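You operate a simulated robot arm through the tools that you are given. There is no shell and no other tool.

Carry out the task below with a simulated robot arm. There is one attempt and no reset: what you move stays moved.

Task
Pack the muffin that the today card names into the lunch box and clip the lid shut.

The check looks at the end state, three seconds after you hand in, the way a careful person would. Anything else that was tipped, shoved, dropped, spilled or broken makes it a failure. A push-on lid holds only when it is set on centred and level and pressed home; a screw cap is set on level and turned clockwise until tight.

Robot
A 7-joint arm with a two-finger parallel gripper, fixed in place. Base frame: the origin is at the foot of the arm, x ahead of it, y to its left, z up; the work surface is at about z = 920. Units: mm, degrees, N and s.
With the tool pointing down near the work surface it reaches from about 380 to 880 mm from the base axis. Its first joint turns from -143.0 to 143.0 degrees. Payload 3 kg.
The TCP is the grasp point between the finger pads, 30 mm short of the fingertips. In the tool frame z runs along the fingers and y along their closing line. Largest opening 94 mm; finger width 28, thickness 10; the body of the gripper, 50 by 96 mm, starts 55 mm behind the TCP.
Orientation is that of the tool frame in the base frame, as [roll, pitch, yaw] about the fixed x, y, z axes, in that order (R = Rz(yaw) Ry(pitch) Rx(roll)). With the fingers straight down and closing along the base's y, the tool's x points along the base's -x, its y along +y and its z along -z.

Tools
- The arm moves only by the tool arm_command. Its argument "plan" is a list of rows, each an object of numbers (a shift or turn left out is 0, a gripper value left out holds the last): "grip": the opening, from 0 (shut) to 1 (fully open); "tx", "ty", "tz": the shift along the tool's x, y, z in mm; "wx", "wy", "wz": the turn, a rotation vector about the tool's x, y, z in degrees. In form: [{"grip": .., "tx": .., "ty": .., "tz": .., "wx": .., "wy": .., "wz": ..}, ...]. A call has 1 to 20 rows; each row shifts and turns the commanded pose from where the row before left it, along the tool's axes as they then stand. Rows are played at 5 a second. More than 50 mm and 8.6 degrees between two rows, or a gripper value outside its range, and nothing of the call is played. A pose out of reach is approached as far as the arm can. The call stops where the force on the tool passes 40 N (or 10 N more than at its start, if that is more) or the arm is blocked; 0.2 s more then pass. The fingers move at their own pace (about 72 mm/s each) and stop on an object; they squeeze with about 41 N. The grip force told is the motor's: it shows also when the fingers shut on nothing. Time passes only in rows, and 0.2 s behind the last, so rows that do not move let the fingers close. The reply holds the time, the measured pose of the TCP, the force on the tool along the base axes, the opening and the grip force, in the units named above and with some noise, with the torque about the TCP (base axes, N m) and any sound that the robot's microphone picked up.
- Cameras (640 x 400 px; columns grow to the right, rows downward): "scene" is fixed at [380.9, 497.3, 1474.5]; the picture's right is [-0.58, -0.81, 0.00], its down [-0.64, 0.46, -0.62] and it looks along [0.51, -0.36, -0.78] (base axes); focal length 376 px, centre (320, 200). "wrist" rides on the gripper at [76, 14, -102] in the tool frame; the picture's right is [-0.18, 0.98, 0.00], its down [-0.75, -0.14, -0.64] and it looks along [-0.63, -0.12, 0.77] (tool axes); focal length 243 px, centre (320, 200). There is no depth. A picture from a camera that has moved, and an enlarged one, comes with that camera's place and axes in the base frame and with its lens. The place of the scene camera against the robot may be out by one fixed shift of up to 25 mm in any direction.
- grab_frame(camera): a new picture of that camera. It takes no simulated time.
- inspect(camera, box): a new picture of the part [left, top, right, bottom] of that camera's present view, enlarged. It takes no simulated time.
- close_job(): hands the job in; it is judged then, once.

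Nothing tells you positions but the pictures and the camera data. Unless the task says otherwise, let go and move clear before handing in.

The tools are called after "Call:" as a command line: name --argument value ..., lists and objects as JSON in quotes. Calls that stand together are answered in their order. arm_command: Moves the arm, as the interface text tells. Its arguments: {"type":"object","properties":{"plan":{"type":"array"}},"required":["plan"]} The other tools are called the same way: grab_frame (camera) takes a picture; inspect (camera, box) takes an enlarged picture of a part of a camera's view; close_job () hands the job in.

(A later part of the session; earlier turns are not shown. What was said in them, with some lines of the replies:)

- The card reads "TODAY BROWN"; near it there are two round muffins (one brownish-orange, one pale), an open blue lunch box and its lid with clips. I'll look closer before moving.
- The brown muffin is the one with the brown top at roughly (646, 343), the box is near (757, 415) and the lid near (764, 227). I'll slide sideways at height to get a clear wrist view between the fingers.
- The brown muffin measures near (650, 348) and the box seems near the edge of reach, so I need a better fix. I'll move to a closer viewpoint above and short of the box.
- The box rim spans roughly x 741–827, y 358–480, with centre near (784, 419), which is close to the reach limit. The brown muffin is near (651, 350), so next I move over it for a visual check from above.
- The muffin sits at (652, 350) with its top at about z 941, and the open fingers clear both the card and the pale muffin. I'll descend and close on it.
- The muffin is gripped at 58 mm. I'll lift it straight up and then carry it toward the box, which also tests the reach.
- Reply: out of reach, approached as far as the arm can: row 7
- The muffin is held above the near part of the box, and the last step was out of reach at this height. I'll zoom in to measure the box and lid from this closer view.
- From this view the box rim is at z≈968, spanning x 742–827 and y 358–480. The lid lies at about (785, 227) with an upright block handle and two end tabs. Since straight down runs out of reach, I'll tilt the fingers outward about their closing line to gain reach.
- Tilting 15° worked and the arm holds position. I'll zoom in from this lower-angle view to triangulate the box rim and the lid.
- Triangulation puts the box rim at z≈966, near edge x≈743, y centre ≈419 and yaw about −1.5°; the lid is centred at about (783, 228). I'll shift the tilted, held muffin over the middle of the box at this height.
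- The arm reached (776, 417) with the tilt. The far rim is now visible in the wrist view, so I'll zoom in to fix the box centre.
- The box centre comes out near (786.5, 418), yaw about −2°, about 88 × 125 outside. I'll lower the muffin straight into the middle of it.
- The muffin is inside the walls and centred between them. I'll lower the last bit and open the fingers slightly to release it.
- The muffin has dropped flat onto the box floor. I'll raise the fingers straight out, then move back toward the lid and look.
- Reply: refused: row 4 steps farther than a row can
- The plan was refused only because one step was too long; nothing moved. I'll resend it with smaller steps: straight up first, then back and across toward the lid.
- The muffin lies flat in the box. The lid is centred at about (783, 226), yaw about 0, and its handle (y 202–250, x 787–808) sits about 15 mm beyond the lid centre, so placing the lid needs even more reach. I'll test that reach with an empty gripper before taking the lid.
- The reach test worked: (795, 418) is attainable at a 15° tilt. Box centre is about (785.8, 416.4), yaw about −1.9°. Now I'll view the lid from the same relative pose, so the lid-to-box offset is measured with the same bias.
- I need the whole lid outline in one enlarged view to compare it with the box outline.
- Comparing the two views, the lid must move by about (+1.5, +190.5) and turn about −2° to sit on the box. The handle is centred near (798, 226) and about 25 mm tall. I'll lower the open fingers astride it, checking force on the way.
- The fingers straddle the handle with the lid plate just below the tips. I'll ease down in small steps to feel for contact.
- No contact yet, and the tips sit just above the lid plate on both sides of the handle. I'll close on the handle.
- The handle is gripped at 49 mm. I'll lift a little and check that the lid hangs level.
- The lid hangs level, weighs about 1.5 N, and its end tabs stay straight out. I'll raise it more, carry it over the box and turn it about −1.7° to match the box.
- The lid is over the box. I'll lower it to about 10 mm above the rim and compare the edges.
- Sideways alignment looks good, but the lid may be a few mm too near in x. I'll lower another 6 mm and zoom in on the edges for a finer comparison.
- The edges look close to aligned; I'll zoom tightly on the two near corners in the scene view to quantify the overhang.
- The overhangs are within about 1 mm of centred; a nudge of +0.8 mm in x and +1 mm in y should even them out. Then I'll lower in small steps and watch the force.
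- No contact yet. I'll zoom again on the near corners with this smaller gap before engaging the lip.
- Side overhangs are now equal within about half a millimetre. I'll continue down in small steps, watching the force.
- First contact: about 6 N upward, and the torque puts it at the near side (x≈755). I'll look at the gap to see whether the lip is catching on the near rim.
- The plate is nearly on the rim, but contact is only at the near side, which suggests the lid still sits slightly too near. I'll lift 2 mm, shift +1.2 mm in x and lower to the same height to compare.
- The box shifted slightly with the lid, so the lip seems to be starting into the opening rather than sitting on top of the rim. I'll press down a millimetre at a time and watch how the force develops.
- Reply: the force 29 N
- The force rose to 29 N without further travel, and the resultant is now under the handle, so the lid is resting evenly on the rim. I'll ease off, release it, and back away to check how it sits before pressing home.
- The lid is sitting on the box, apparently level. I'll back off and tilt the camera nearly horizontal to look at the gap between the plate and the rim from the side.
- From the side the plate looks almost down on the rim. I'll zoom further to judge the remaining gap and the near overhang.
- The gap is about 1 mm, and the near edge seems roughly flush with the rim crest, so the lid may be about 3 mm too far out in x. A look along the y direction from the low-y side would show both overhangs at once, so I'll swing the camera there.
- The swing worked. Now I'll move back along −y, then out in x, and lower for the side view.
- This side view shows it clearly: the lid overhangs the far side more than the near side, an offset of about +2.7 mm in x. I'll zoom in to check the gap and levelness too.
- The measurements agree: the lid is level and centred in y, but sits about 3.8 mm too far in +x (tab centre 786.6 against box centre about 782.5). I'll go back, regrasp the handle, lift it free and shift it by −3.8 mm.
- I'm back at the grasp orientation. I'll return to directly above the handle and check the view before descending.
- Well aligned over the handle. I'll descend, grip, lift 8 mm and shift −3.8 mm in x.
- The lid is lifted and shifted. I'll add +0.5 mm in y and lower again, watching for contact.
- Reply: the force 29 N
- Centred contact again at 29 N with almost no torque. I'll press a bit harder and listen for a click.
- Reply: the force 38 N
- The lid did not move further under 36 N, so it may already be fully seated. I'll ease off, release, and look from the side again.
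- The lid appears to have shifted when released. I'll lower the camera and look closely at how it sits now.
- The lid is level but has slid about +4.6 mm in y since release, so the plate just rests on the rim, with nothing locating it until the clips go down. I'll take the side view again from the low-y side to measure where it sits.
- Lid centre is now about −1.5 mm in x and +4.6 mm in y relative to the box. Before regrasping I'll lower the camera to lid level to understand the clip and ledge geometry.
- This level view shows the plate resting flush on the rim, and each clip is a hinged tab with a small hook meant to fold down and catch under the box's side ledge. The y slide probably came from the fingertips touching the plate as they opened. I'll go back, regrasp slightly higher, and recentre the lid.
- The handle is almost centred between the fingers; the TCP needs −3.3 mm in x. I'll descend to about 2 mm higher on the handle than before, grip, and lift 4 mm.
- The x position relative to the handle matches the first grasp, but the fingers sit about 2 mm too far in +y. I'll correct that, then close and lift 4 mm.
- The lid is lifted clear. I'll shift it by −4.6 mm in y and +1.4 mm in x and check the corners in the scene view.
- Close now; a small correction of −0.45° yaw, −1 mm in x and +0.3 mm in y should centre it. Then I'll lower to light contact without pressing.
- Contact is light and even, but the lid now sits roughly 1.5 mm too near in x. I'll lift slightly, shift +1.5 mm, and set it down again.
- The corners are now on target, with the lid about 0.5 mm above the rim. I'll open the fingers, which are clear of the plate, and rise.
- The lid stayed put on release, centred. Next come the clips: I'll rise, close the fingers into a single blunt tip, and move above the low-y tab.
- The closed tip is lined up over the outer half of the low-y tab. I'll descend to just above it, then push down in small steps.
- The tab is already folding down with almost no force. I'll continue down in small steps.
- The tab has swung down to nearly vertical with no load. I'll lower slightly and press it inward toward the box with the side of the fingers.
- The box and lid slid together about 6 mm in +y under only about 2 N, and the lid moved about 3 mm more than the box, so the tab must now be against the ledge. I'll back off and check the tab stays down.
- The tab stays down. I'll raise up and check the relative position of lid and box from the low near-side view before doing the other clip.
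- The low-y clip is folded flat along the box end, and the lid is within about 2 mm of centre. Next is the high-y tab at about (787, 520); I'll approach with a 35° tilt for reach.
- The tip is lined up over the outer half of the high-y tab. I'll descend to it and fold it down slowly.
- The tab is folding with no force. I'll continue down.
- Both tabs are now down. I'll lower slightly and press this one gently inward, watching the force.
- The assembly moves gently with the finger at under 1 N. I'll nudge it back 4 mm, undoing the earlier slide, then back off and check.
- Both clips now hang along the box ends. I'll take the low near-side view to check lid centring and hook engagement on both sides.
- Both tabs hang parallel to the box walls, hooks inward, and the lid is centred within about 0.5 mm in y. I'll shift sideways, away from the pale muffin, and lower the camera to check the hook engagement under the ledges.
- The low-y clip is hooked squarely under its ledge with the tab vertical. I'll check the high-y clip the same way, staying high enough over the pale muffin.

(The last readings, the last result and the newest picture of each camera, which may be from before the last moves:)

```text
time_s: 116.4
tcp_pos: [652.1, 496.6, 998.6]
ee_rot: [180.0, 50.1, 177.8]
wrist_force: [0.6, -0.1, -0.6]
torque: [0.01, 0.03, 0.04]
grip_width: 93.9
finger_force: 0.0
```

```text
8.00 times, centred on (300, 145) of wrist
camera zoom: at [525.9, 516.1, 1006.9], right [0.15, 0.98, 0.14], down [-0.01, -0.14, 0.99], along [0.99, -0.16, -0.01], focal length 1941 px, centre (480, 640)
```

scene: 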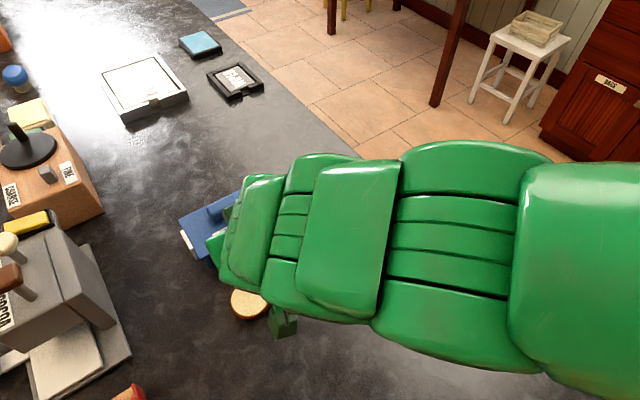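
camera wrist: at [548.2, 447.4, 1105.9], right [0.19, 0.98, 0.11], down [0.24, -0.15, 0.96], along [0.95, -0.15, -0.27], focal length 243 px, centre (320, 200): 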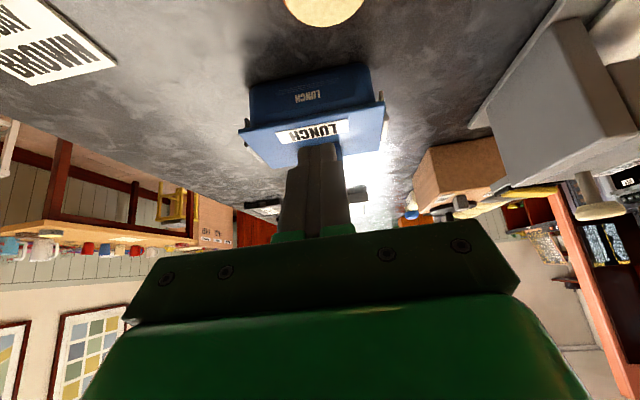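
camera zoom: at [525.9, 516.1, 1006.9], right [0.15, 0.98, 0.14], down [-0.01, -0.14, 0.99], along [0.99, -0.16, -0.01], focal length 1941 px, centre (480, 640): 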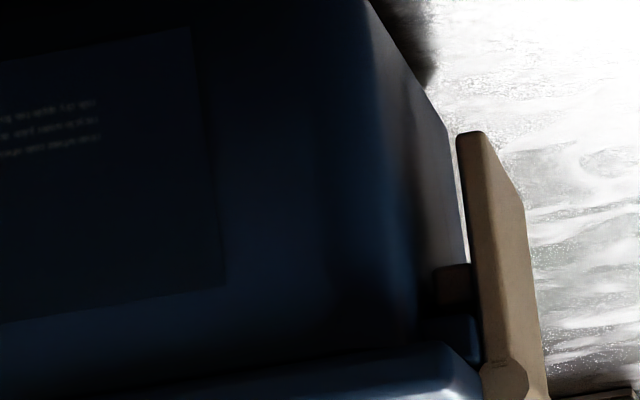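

Both hooks sit under their ledges. To be sure the lid is home, I'll close the fingers and press down on top of the handle, moderately.

Call:
arm_command --plan '[{"tx": -28.1, "tz": -23.6, "grip": 0}, {"tx": -28.1, "tz": -23.6}, {"tx": -28.1, "tz": -23.6}, {"wy": 6.25}, {"wy": 6.25}, {"wy": 6.25}, {"wy": 6.25}, {"ty": -38.3}, {"ty": -38.3}, {"tx": -34, "tz": 15.8}, {"tx": -34, "tz": 15.8}, {"tx": -34, "tz": 15.8}, {"tx": -33.9, "tz": 15.9}, {}, {}]'

Call:
grab_frame --camera "wrist"

Call:
inspect --camera "wrist" --box '[200, 0, 440, 150]'

Call:
inspect --camera "scene" --box '[160, 130, 320, 280]'

```text
time_s: 119.6
tcp_pos: [799.6, 415.3, 1106.4]
ee_rot: [180.0, 24.9, 178.0]
wrist_force: [0.3, 0.4, -0.1]
torque: [0.01, 0.02, -0.01]
grip_width: 0.0
finger_force: 32.8
```

```text
taken
camera wrist: at [687.9, 434.2, 1168.9], right [0.2, 0.98, 0.08], down [0.41, -0.16, 0.9], along [0.89, -0.15, -0.43], focal length 243 px, centre (320, 200)
```

wrist: 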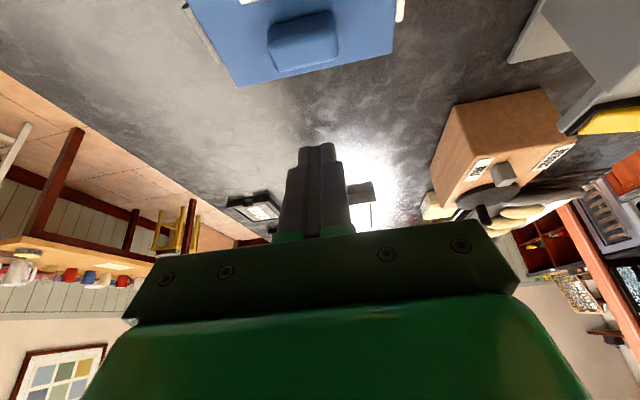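

```text
2.67 times, centred on (320, 75) of wrist
camera zoom: at [687.9, 434.2, 1168.9], right [0.2, 0.98, 0.08], down [0.41, -0.16, 0.9], along [0.89, -0.15, -0.43], focal length 647 px, centre (320, 533)
```

zoom: 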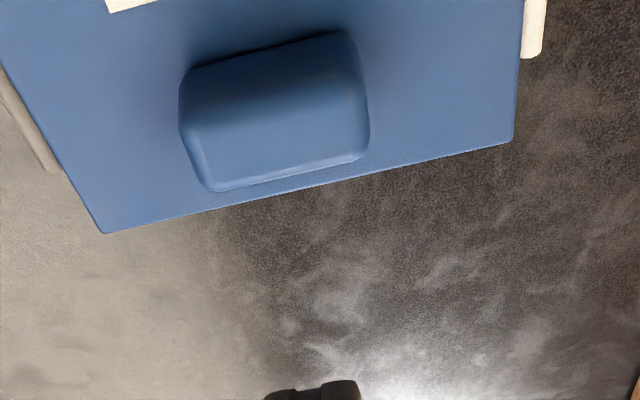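

```text
2.67 times, centred on (240, 205) of scene
camera zoom: at [380.9, 497.3, 1474.5], right [-0.58, -0.81, 0.0], down [-0.64, 0.46, -0.62], along [0.51, -0.36, -0.78], focal length 1003 px, centre (533, 187)
```

zoom: 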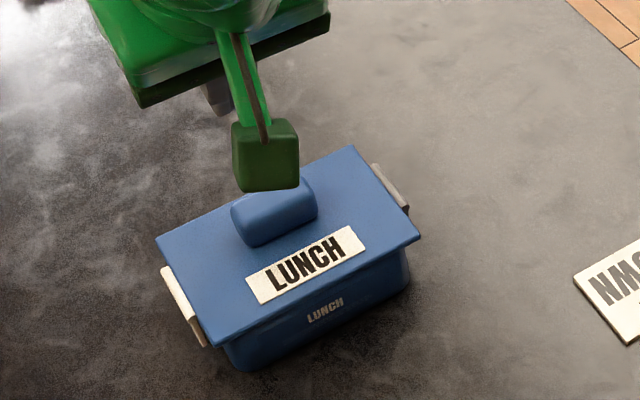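

The tip is right above the handle top. I'll descend and press in small steps.

Call:
arm_command --plan '[{"tx": 14, "tz": 29.9}, {"tx": 13.9, "tz": 29.9}, {}, {"tx": 1.27, "tz": 2.72}, {}]'

Call:
arm_command --plan '[{"tx": 0.85, "tz": 1.81}, {"tx": 0.85, "tz": 1.81}, {}]'

```text
time_s: 120.8
tcp_pos: [799.5, 416.1, 1038.5]
ee_rot: [-179.9, 25.0, 177.9]
wrist_force: [0.1, -0.1, 0.7]
torque: [-0.04, -0.01, -0.03]
grip_width: 0.0
finger_force: 32.8
```

```text
time_s: 121.6
tcp_pos: [798.9, 415.6, 1036.7]
ee_rot: [-179.9, 25.0, 177.9]
wrist_force: [1.4, -0.4, 1.8]
torque: [0.0, -0.05, 0.01]
grip_width: 0.1
finger_force: 33.0
```

Call:
arm_command --plan '[{"tx": 0.42, "tz": 0.91}, {"tx": 0.42, "tz": 0.91}, {}]'

```text
time_s: 122.4
tcp_pos: [799.4, 416.7, 1035.4]
ee_rot: [179.9, 25.1, 177.9]
wrist_force: [-1.1, -1.2, 13.3]
torque: [-0.07, 0.06, -0.02]
grip_width: 0.0
finger_force: 33.0
```

Call:
arm_command --plan '[{"tx": 0.42, "tz": 0.91}, {"tx": 0.42, "tz": 0.91}, {}]'

```text
time_s: 123.0
tcp_pos: [800.8, 415.9, 1035.1]
ee_rot: [179.8, 25.3, 177.8]
wrist_force: [1.0, 0.6, 7.2]
torque: [0.0, 0.03, -0.03]
grip_width: 0.0
finger_force: 33.6
stopped in row 3: the force on the tool passed its limit at 42 N (the readings are from after the stop); the commanded pose is now the measured one
```

The press peaked at 42 N and the arm stopped itself. I'll check that nothing shifted.

Call:
inspect --camera "scene" --box '[160, 160, 320, 290]'

Call:
inspect --camera "scene" --box '[178, 240, 242, 280]'

Call:
inspect --camera "scene" --box '[238, 195, 302, 235]'

```text
3.08 times, centred on (240, 225) of scene
camera zoom: at [380.9, 497.3, 1474.5], right [-0.58, -0.81, 0.0], down [-0.64, 0.46, -0.62], along [0.51, -0.36, -0.78], focal length 1157 px, centre (566, 123)
```

zoom: 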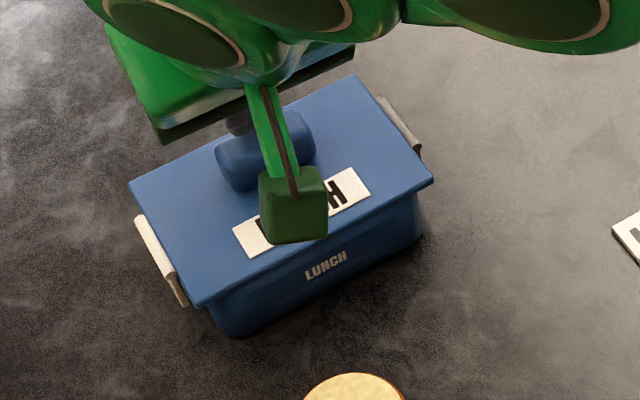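

```text
10.00 times, centred on (210, 260) of scene
camera zoom: at [380.9, 497.3, 1474.5], right [-0.58, -0.81, 0.0], down [-0.64, 0.46, -0.62], along [0.51, -0.36, -0.78], focal length 3761 px, centre (1420, -400)
```

zoom: 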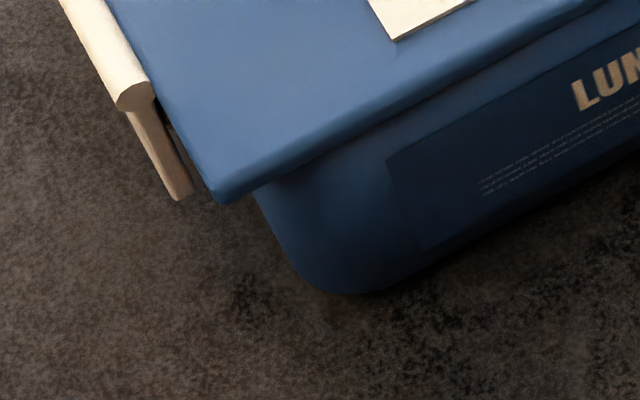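

```text
10.00 times, centred on (270, 215) of scene
camera zoom: at [380.9, 497.3, 1474.5], right [-0.58, -0.81, 0.0], down [-0.64, 0.46, -0.62], along [0.51, -0.36, -0.78], focal length 3761 px, centre (820, 50)
```

zoom: 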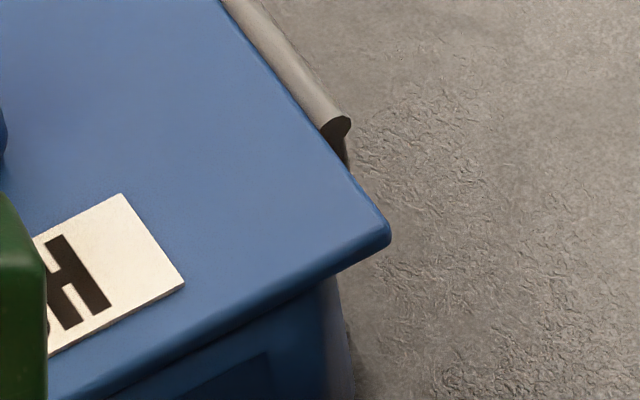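

Nothing moved and the lid is down with both clips closed. I'll back away and take the side view once more to verify x-centring and level.

Call:
arm_command --plan '[{"tx": -14.8, "tz": -31.7}, {"tx": -14.8, "tz": -31.7}, {"tx": 33, "tz": -15.4}, {"tx": 33, "tz": -15.4}, {"tx": 33, "tz": -15.4}, {"tx": 33, "tz": -15.4}, {"wy": -6.25}, {"wy": -6.25}, {"wy": -6.25}, {"wy": -6.25}, {"ty": -40}, {"ty": -40}, {"ty": -40}, {}]'

Call:
arm_command --plan '[{"wx": -5.745, "wz": -4.82}, {"wx": -5.745, "wz": -4.82}, {"wx": -5.745, "wz": -4.82}, {"wx": -5.745, "wz": -4.82}, {"wx": -5.745, "wz": -4.82}, {"wx": -5.745, "wz": -4.82}, {"wx": -5.745, "wz": -4.82}, {"wx": -5.745, "wz": -4.82}, {"wx": -5.745, "wz": -4.82}, {"wx": -5.745, "wz": -4.82}, {"wx": -5.745, "wz": -4.82}, {"wx": -5.745, "wz": -4.82}, {}]'

```text
time_s: 126.0
tcp_pos: [648.2, 299.8, 1103.5]
ee_rot: [179.8, 50.3, 177.7]
wrist_force: [-0.2, 0.2, 0.9]
torque: [0.0, -0.03, 0.0]
grip_width: 0.0
finger_force: 32.7
```

```text
time_s: 128.8
tcp_pos: [650.8, 300.7, 1104.1]
ee_rot: [-179.7, 50.0, -91.8]
wrist_force: [-0.6, -0.6, 0.1]
torque: [0.04, -0.02, -0.01]
grip_width: 0.0
finger_force: 33.3
```

Call:
arm_command --plan '[{"ty": -45, "grip": 1}, {"ty": -45}, {"ty": -43}, {"tx": 23, "tz": 19.3}, {"tx": 23, "tz": 19.3}, {"tx": 7.7, "tz": 6.4}, {}]'

Call:
inspect --camera "wrist" --box '[230, 40, 410, 165]'

Call:
inspect --camera "wrist" --box '[250, 80, 320, 140]'

Call:
inspect --camera "wrist" --box '[330, 65, 400, 125]'

```text
time_s: 130.4
tcp_pos: [781.9, 295.6, 1033.5]
ee_rot: [-179.6, 50.1, -91.7]
wrist_force: [0.8, 0.0, 0.8]
torque: [0.0, 0.0, -0.02]
grip_width: 94.2
finger_force: 0.0
```

```text
3.20 times, centred on (320, 102) of wrist
camera zoom: at [763.5, 169.2, 1041.1], right [-0.98, 0.15, 0.14], down [0.14, -0.01, 0.99], along [0.15, 0.99, -0.01], focal length 776 px, centre (320, 512)
```

zoom: 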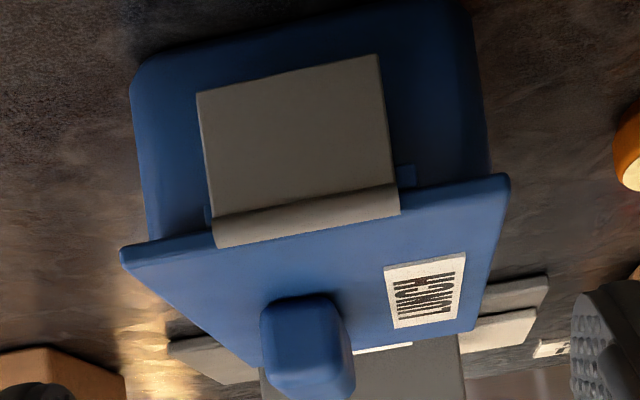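

```text
6.67 times, centred on (285, 110) of wrist
camera zoom: at [763.5, 169.2, 1041.1], right [-0.98, 0.15, 0.14], down [0.14, -0.01, 0.99], along [0.15, 0.99, -0.01], focal length 1618 px, centre (553, 800)
```

zoom: 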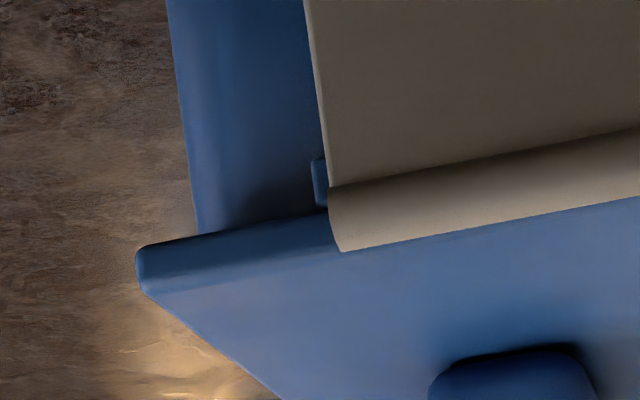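

```text
6.67 times, centred on (365, 95) of wrist
camera zoom: at [763.5, 169.2, 1041.1], right [-0.98, 0.15, 0.14], down [0.14, -0.01, 0.99], along [0.15, 0.99, -0.01], focal length 1618 px, centre (20, 900)
```

zoom: 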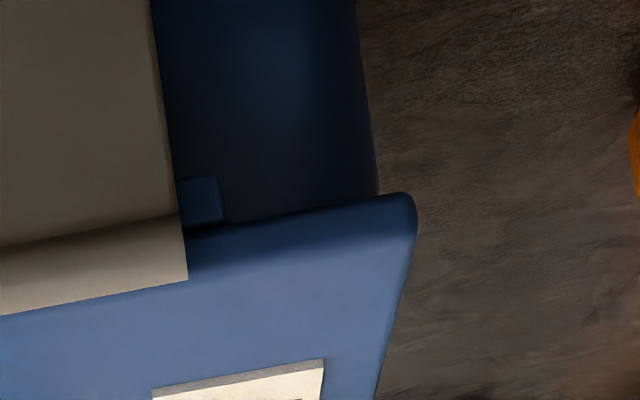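

The lid is centred within about 1 mm in both directions and level, and both clips snapped down with hooks under the ledges. I'll retreat to a clear pose and take a last look at the whole scene.

Call:
arm_command --plan '[{"tx": -30, "tz": -25.2}, {"tx": -30, "tz": -25.2}, {"tx": -30, "tz": -25.2}, {"ty": 45}, {"ty": 45}, {"ty": 43}, {"wx": 5.745, "wz": 4.82}, {"wx": 5.745, "wz": 4.82}, {"wx": 5.745, "wz": 4.82}, {"wx": 5.745, "wz": 4.82}, {"wx": 5.745, "wz": 4.82}, {"wx": 5.745, "wz": 4.82}, {"wx": 5.745, "wz": 4.82}, {"wx": 5.745, "wz": 4.82}, {"wx": 5.745, "wz": 4.82}, {"wx": 5.745, "wz": 4.82}, {"wx": 5.745, "wz": 4.82}, {"wx": 5.745, "wz": 4.82}, {}]'

Call:
arm_command --plan '[{"wy": 7.5}, {"wy": 7.5}, {"wy": 7.5}, {"wy": 7.5}, {"wy": 7.5}, {"wy": 7.5}, {"wy": 5}, {"tx": 40, "tz": -25}, {"tx": 40, "tz": -25}, {"ty": -40}, {}]'

Call:
grab_frame --camera "scene"

Call:
inspect --camera "scene" --box '[160, 150, 400, 330]'

Call:
inspect --camera "scene" --box '[170, 165, 300, 275]'

```text
time_s: 134.4
tcp_pos: [649.8, 300.6, 1151.1]
ee_rot: [179.9, 50.2, 177.7]
wrist_force: [0.5, 0.4, 0.6]
torque: [0.02, -0.04, -0.02]
grip_width: 94.0
finger_force: 0.1
```

```text
time_s: 136.8
tcp_pos: [568.0, 263.4, 1198.9]
ee_rot: [179.9, 0.2, 177.9]
wrist_force: [-0.4, 0.0, 0.0]
torque: [0.0, 0.02, -0.02]
grip_width: 94.0
finger_force: 0.0
```

```text
taken
```

scene: 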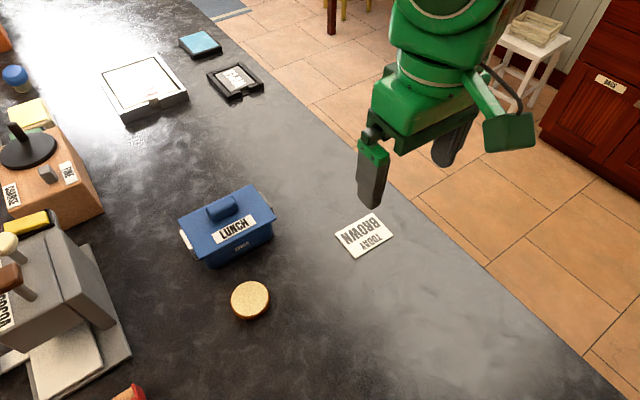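

```text
2.22 times, centred on (280, 240) of scene
camera zoom: at [380.9, 497.3, 1474.5], right [-0.58, -0.81, 0.0], down [-0.64, 0.46, -0.62], along [0.51, -0.36, -0.78], focal length 836 px, centre (409, 111)
```

zoom: 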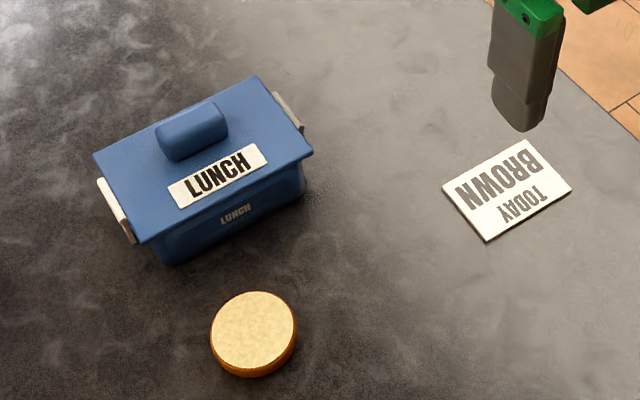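

```text
3.64 times, centred on (235, 220) of scene
camera zoom: at [380.9, 497.3, 1474.5], right [-0.58, -0.81, 0.0], down [-0.64, 0.46, -0.62], along [0.51, -0.36, -0.78], focal length 1368 px, centre (629, 127)
```

zoom: 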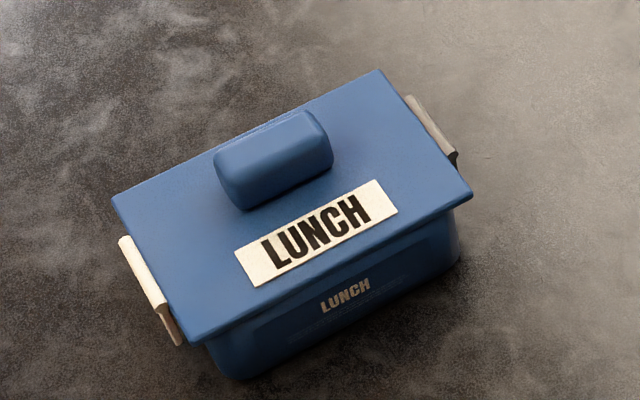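

The lunch box is closed with the brown muffin inside. The lid sits centred and level, both end clips are hooked under their ledges, and the pale muffin and card are where they started. The arm is open and clear, so I'm handing in.

Call:
close_job

```text
The job is handed in.
```

The brown muffin is in the lunch box, and the lid is on with both end clips folded down and hooked under the box's ledges. I handed the job in; no result came back.

- **Lid:** in the last close-up views it sat within about 1 mm of centre and level. I pressed it down to about 42 N. I didn't test it by trying to lift it.
- **Clips:** both tabs swung down to vertical, and side views showed each hook under its ledge. The microphone picked up no click.
- **Box position:** the box slid a few millimetres on the work surface while I worked the clips. It ended about 3 mm from where it started, upright and undamaged.
- **Everything else:** the pale muffin and the card look unmoved. The gripper was open and clear of the box at hand-in.

Getting the lid centred took three tries: the first placement was about 4 mm off, and it slid about 4 mm when I let go the second time.
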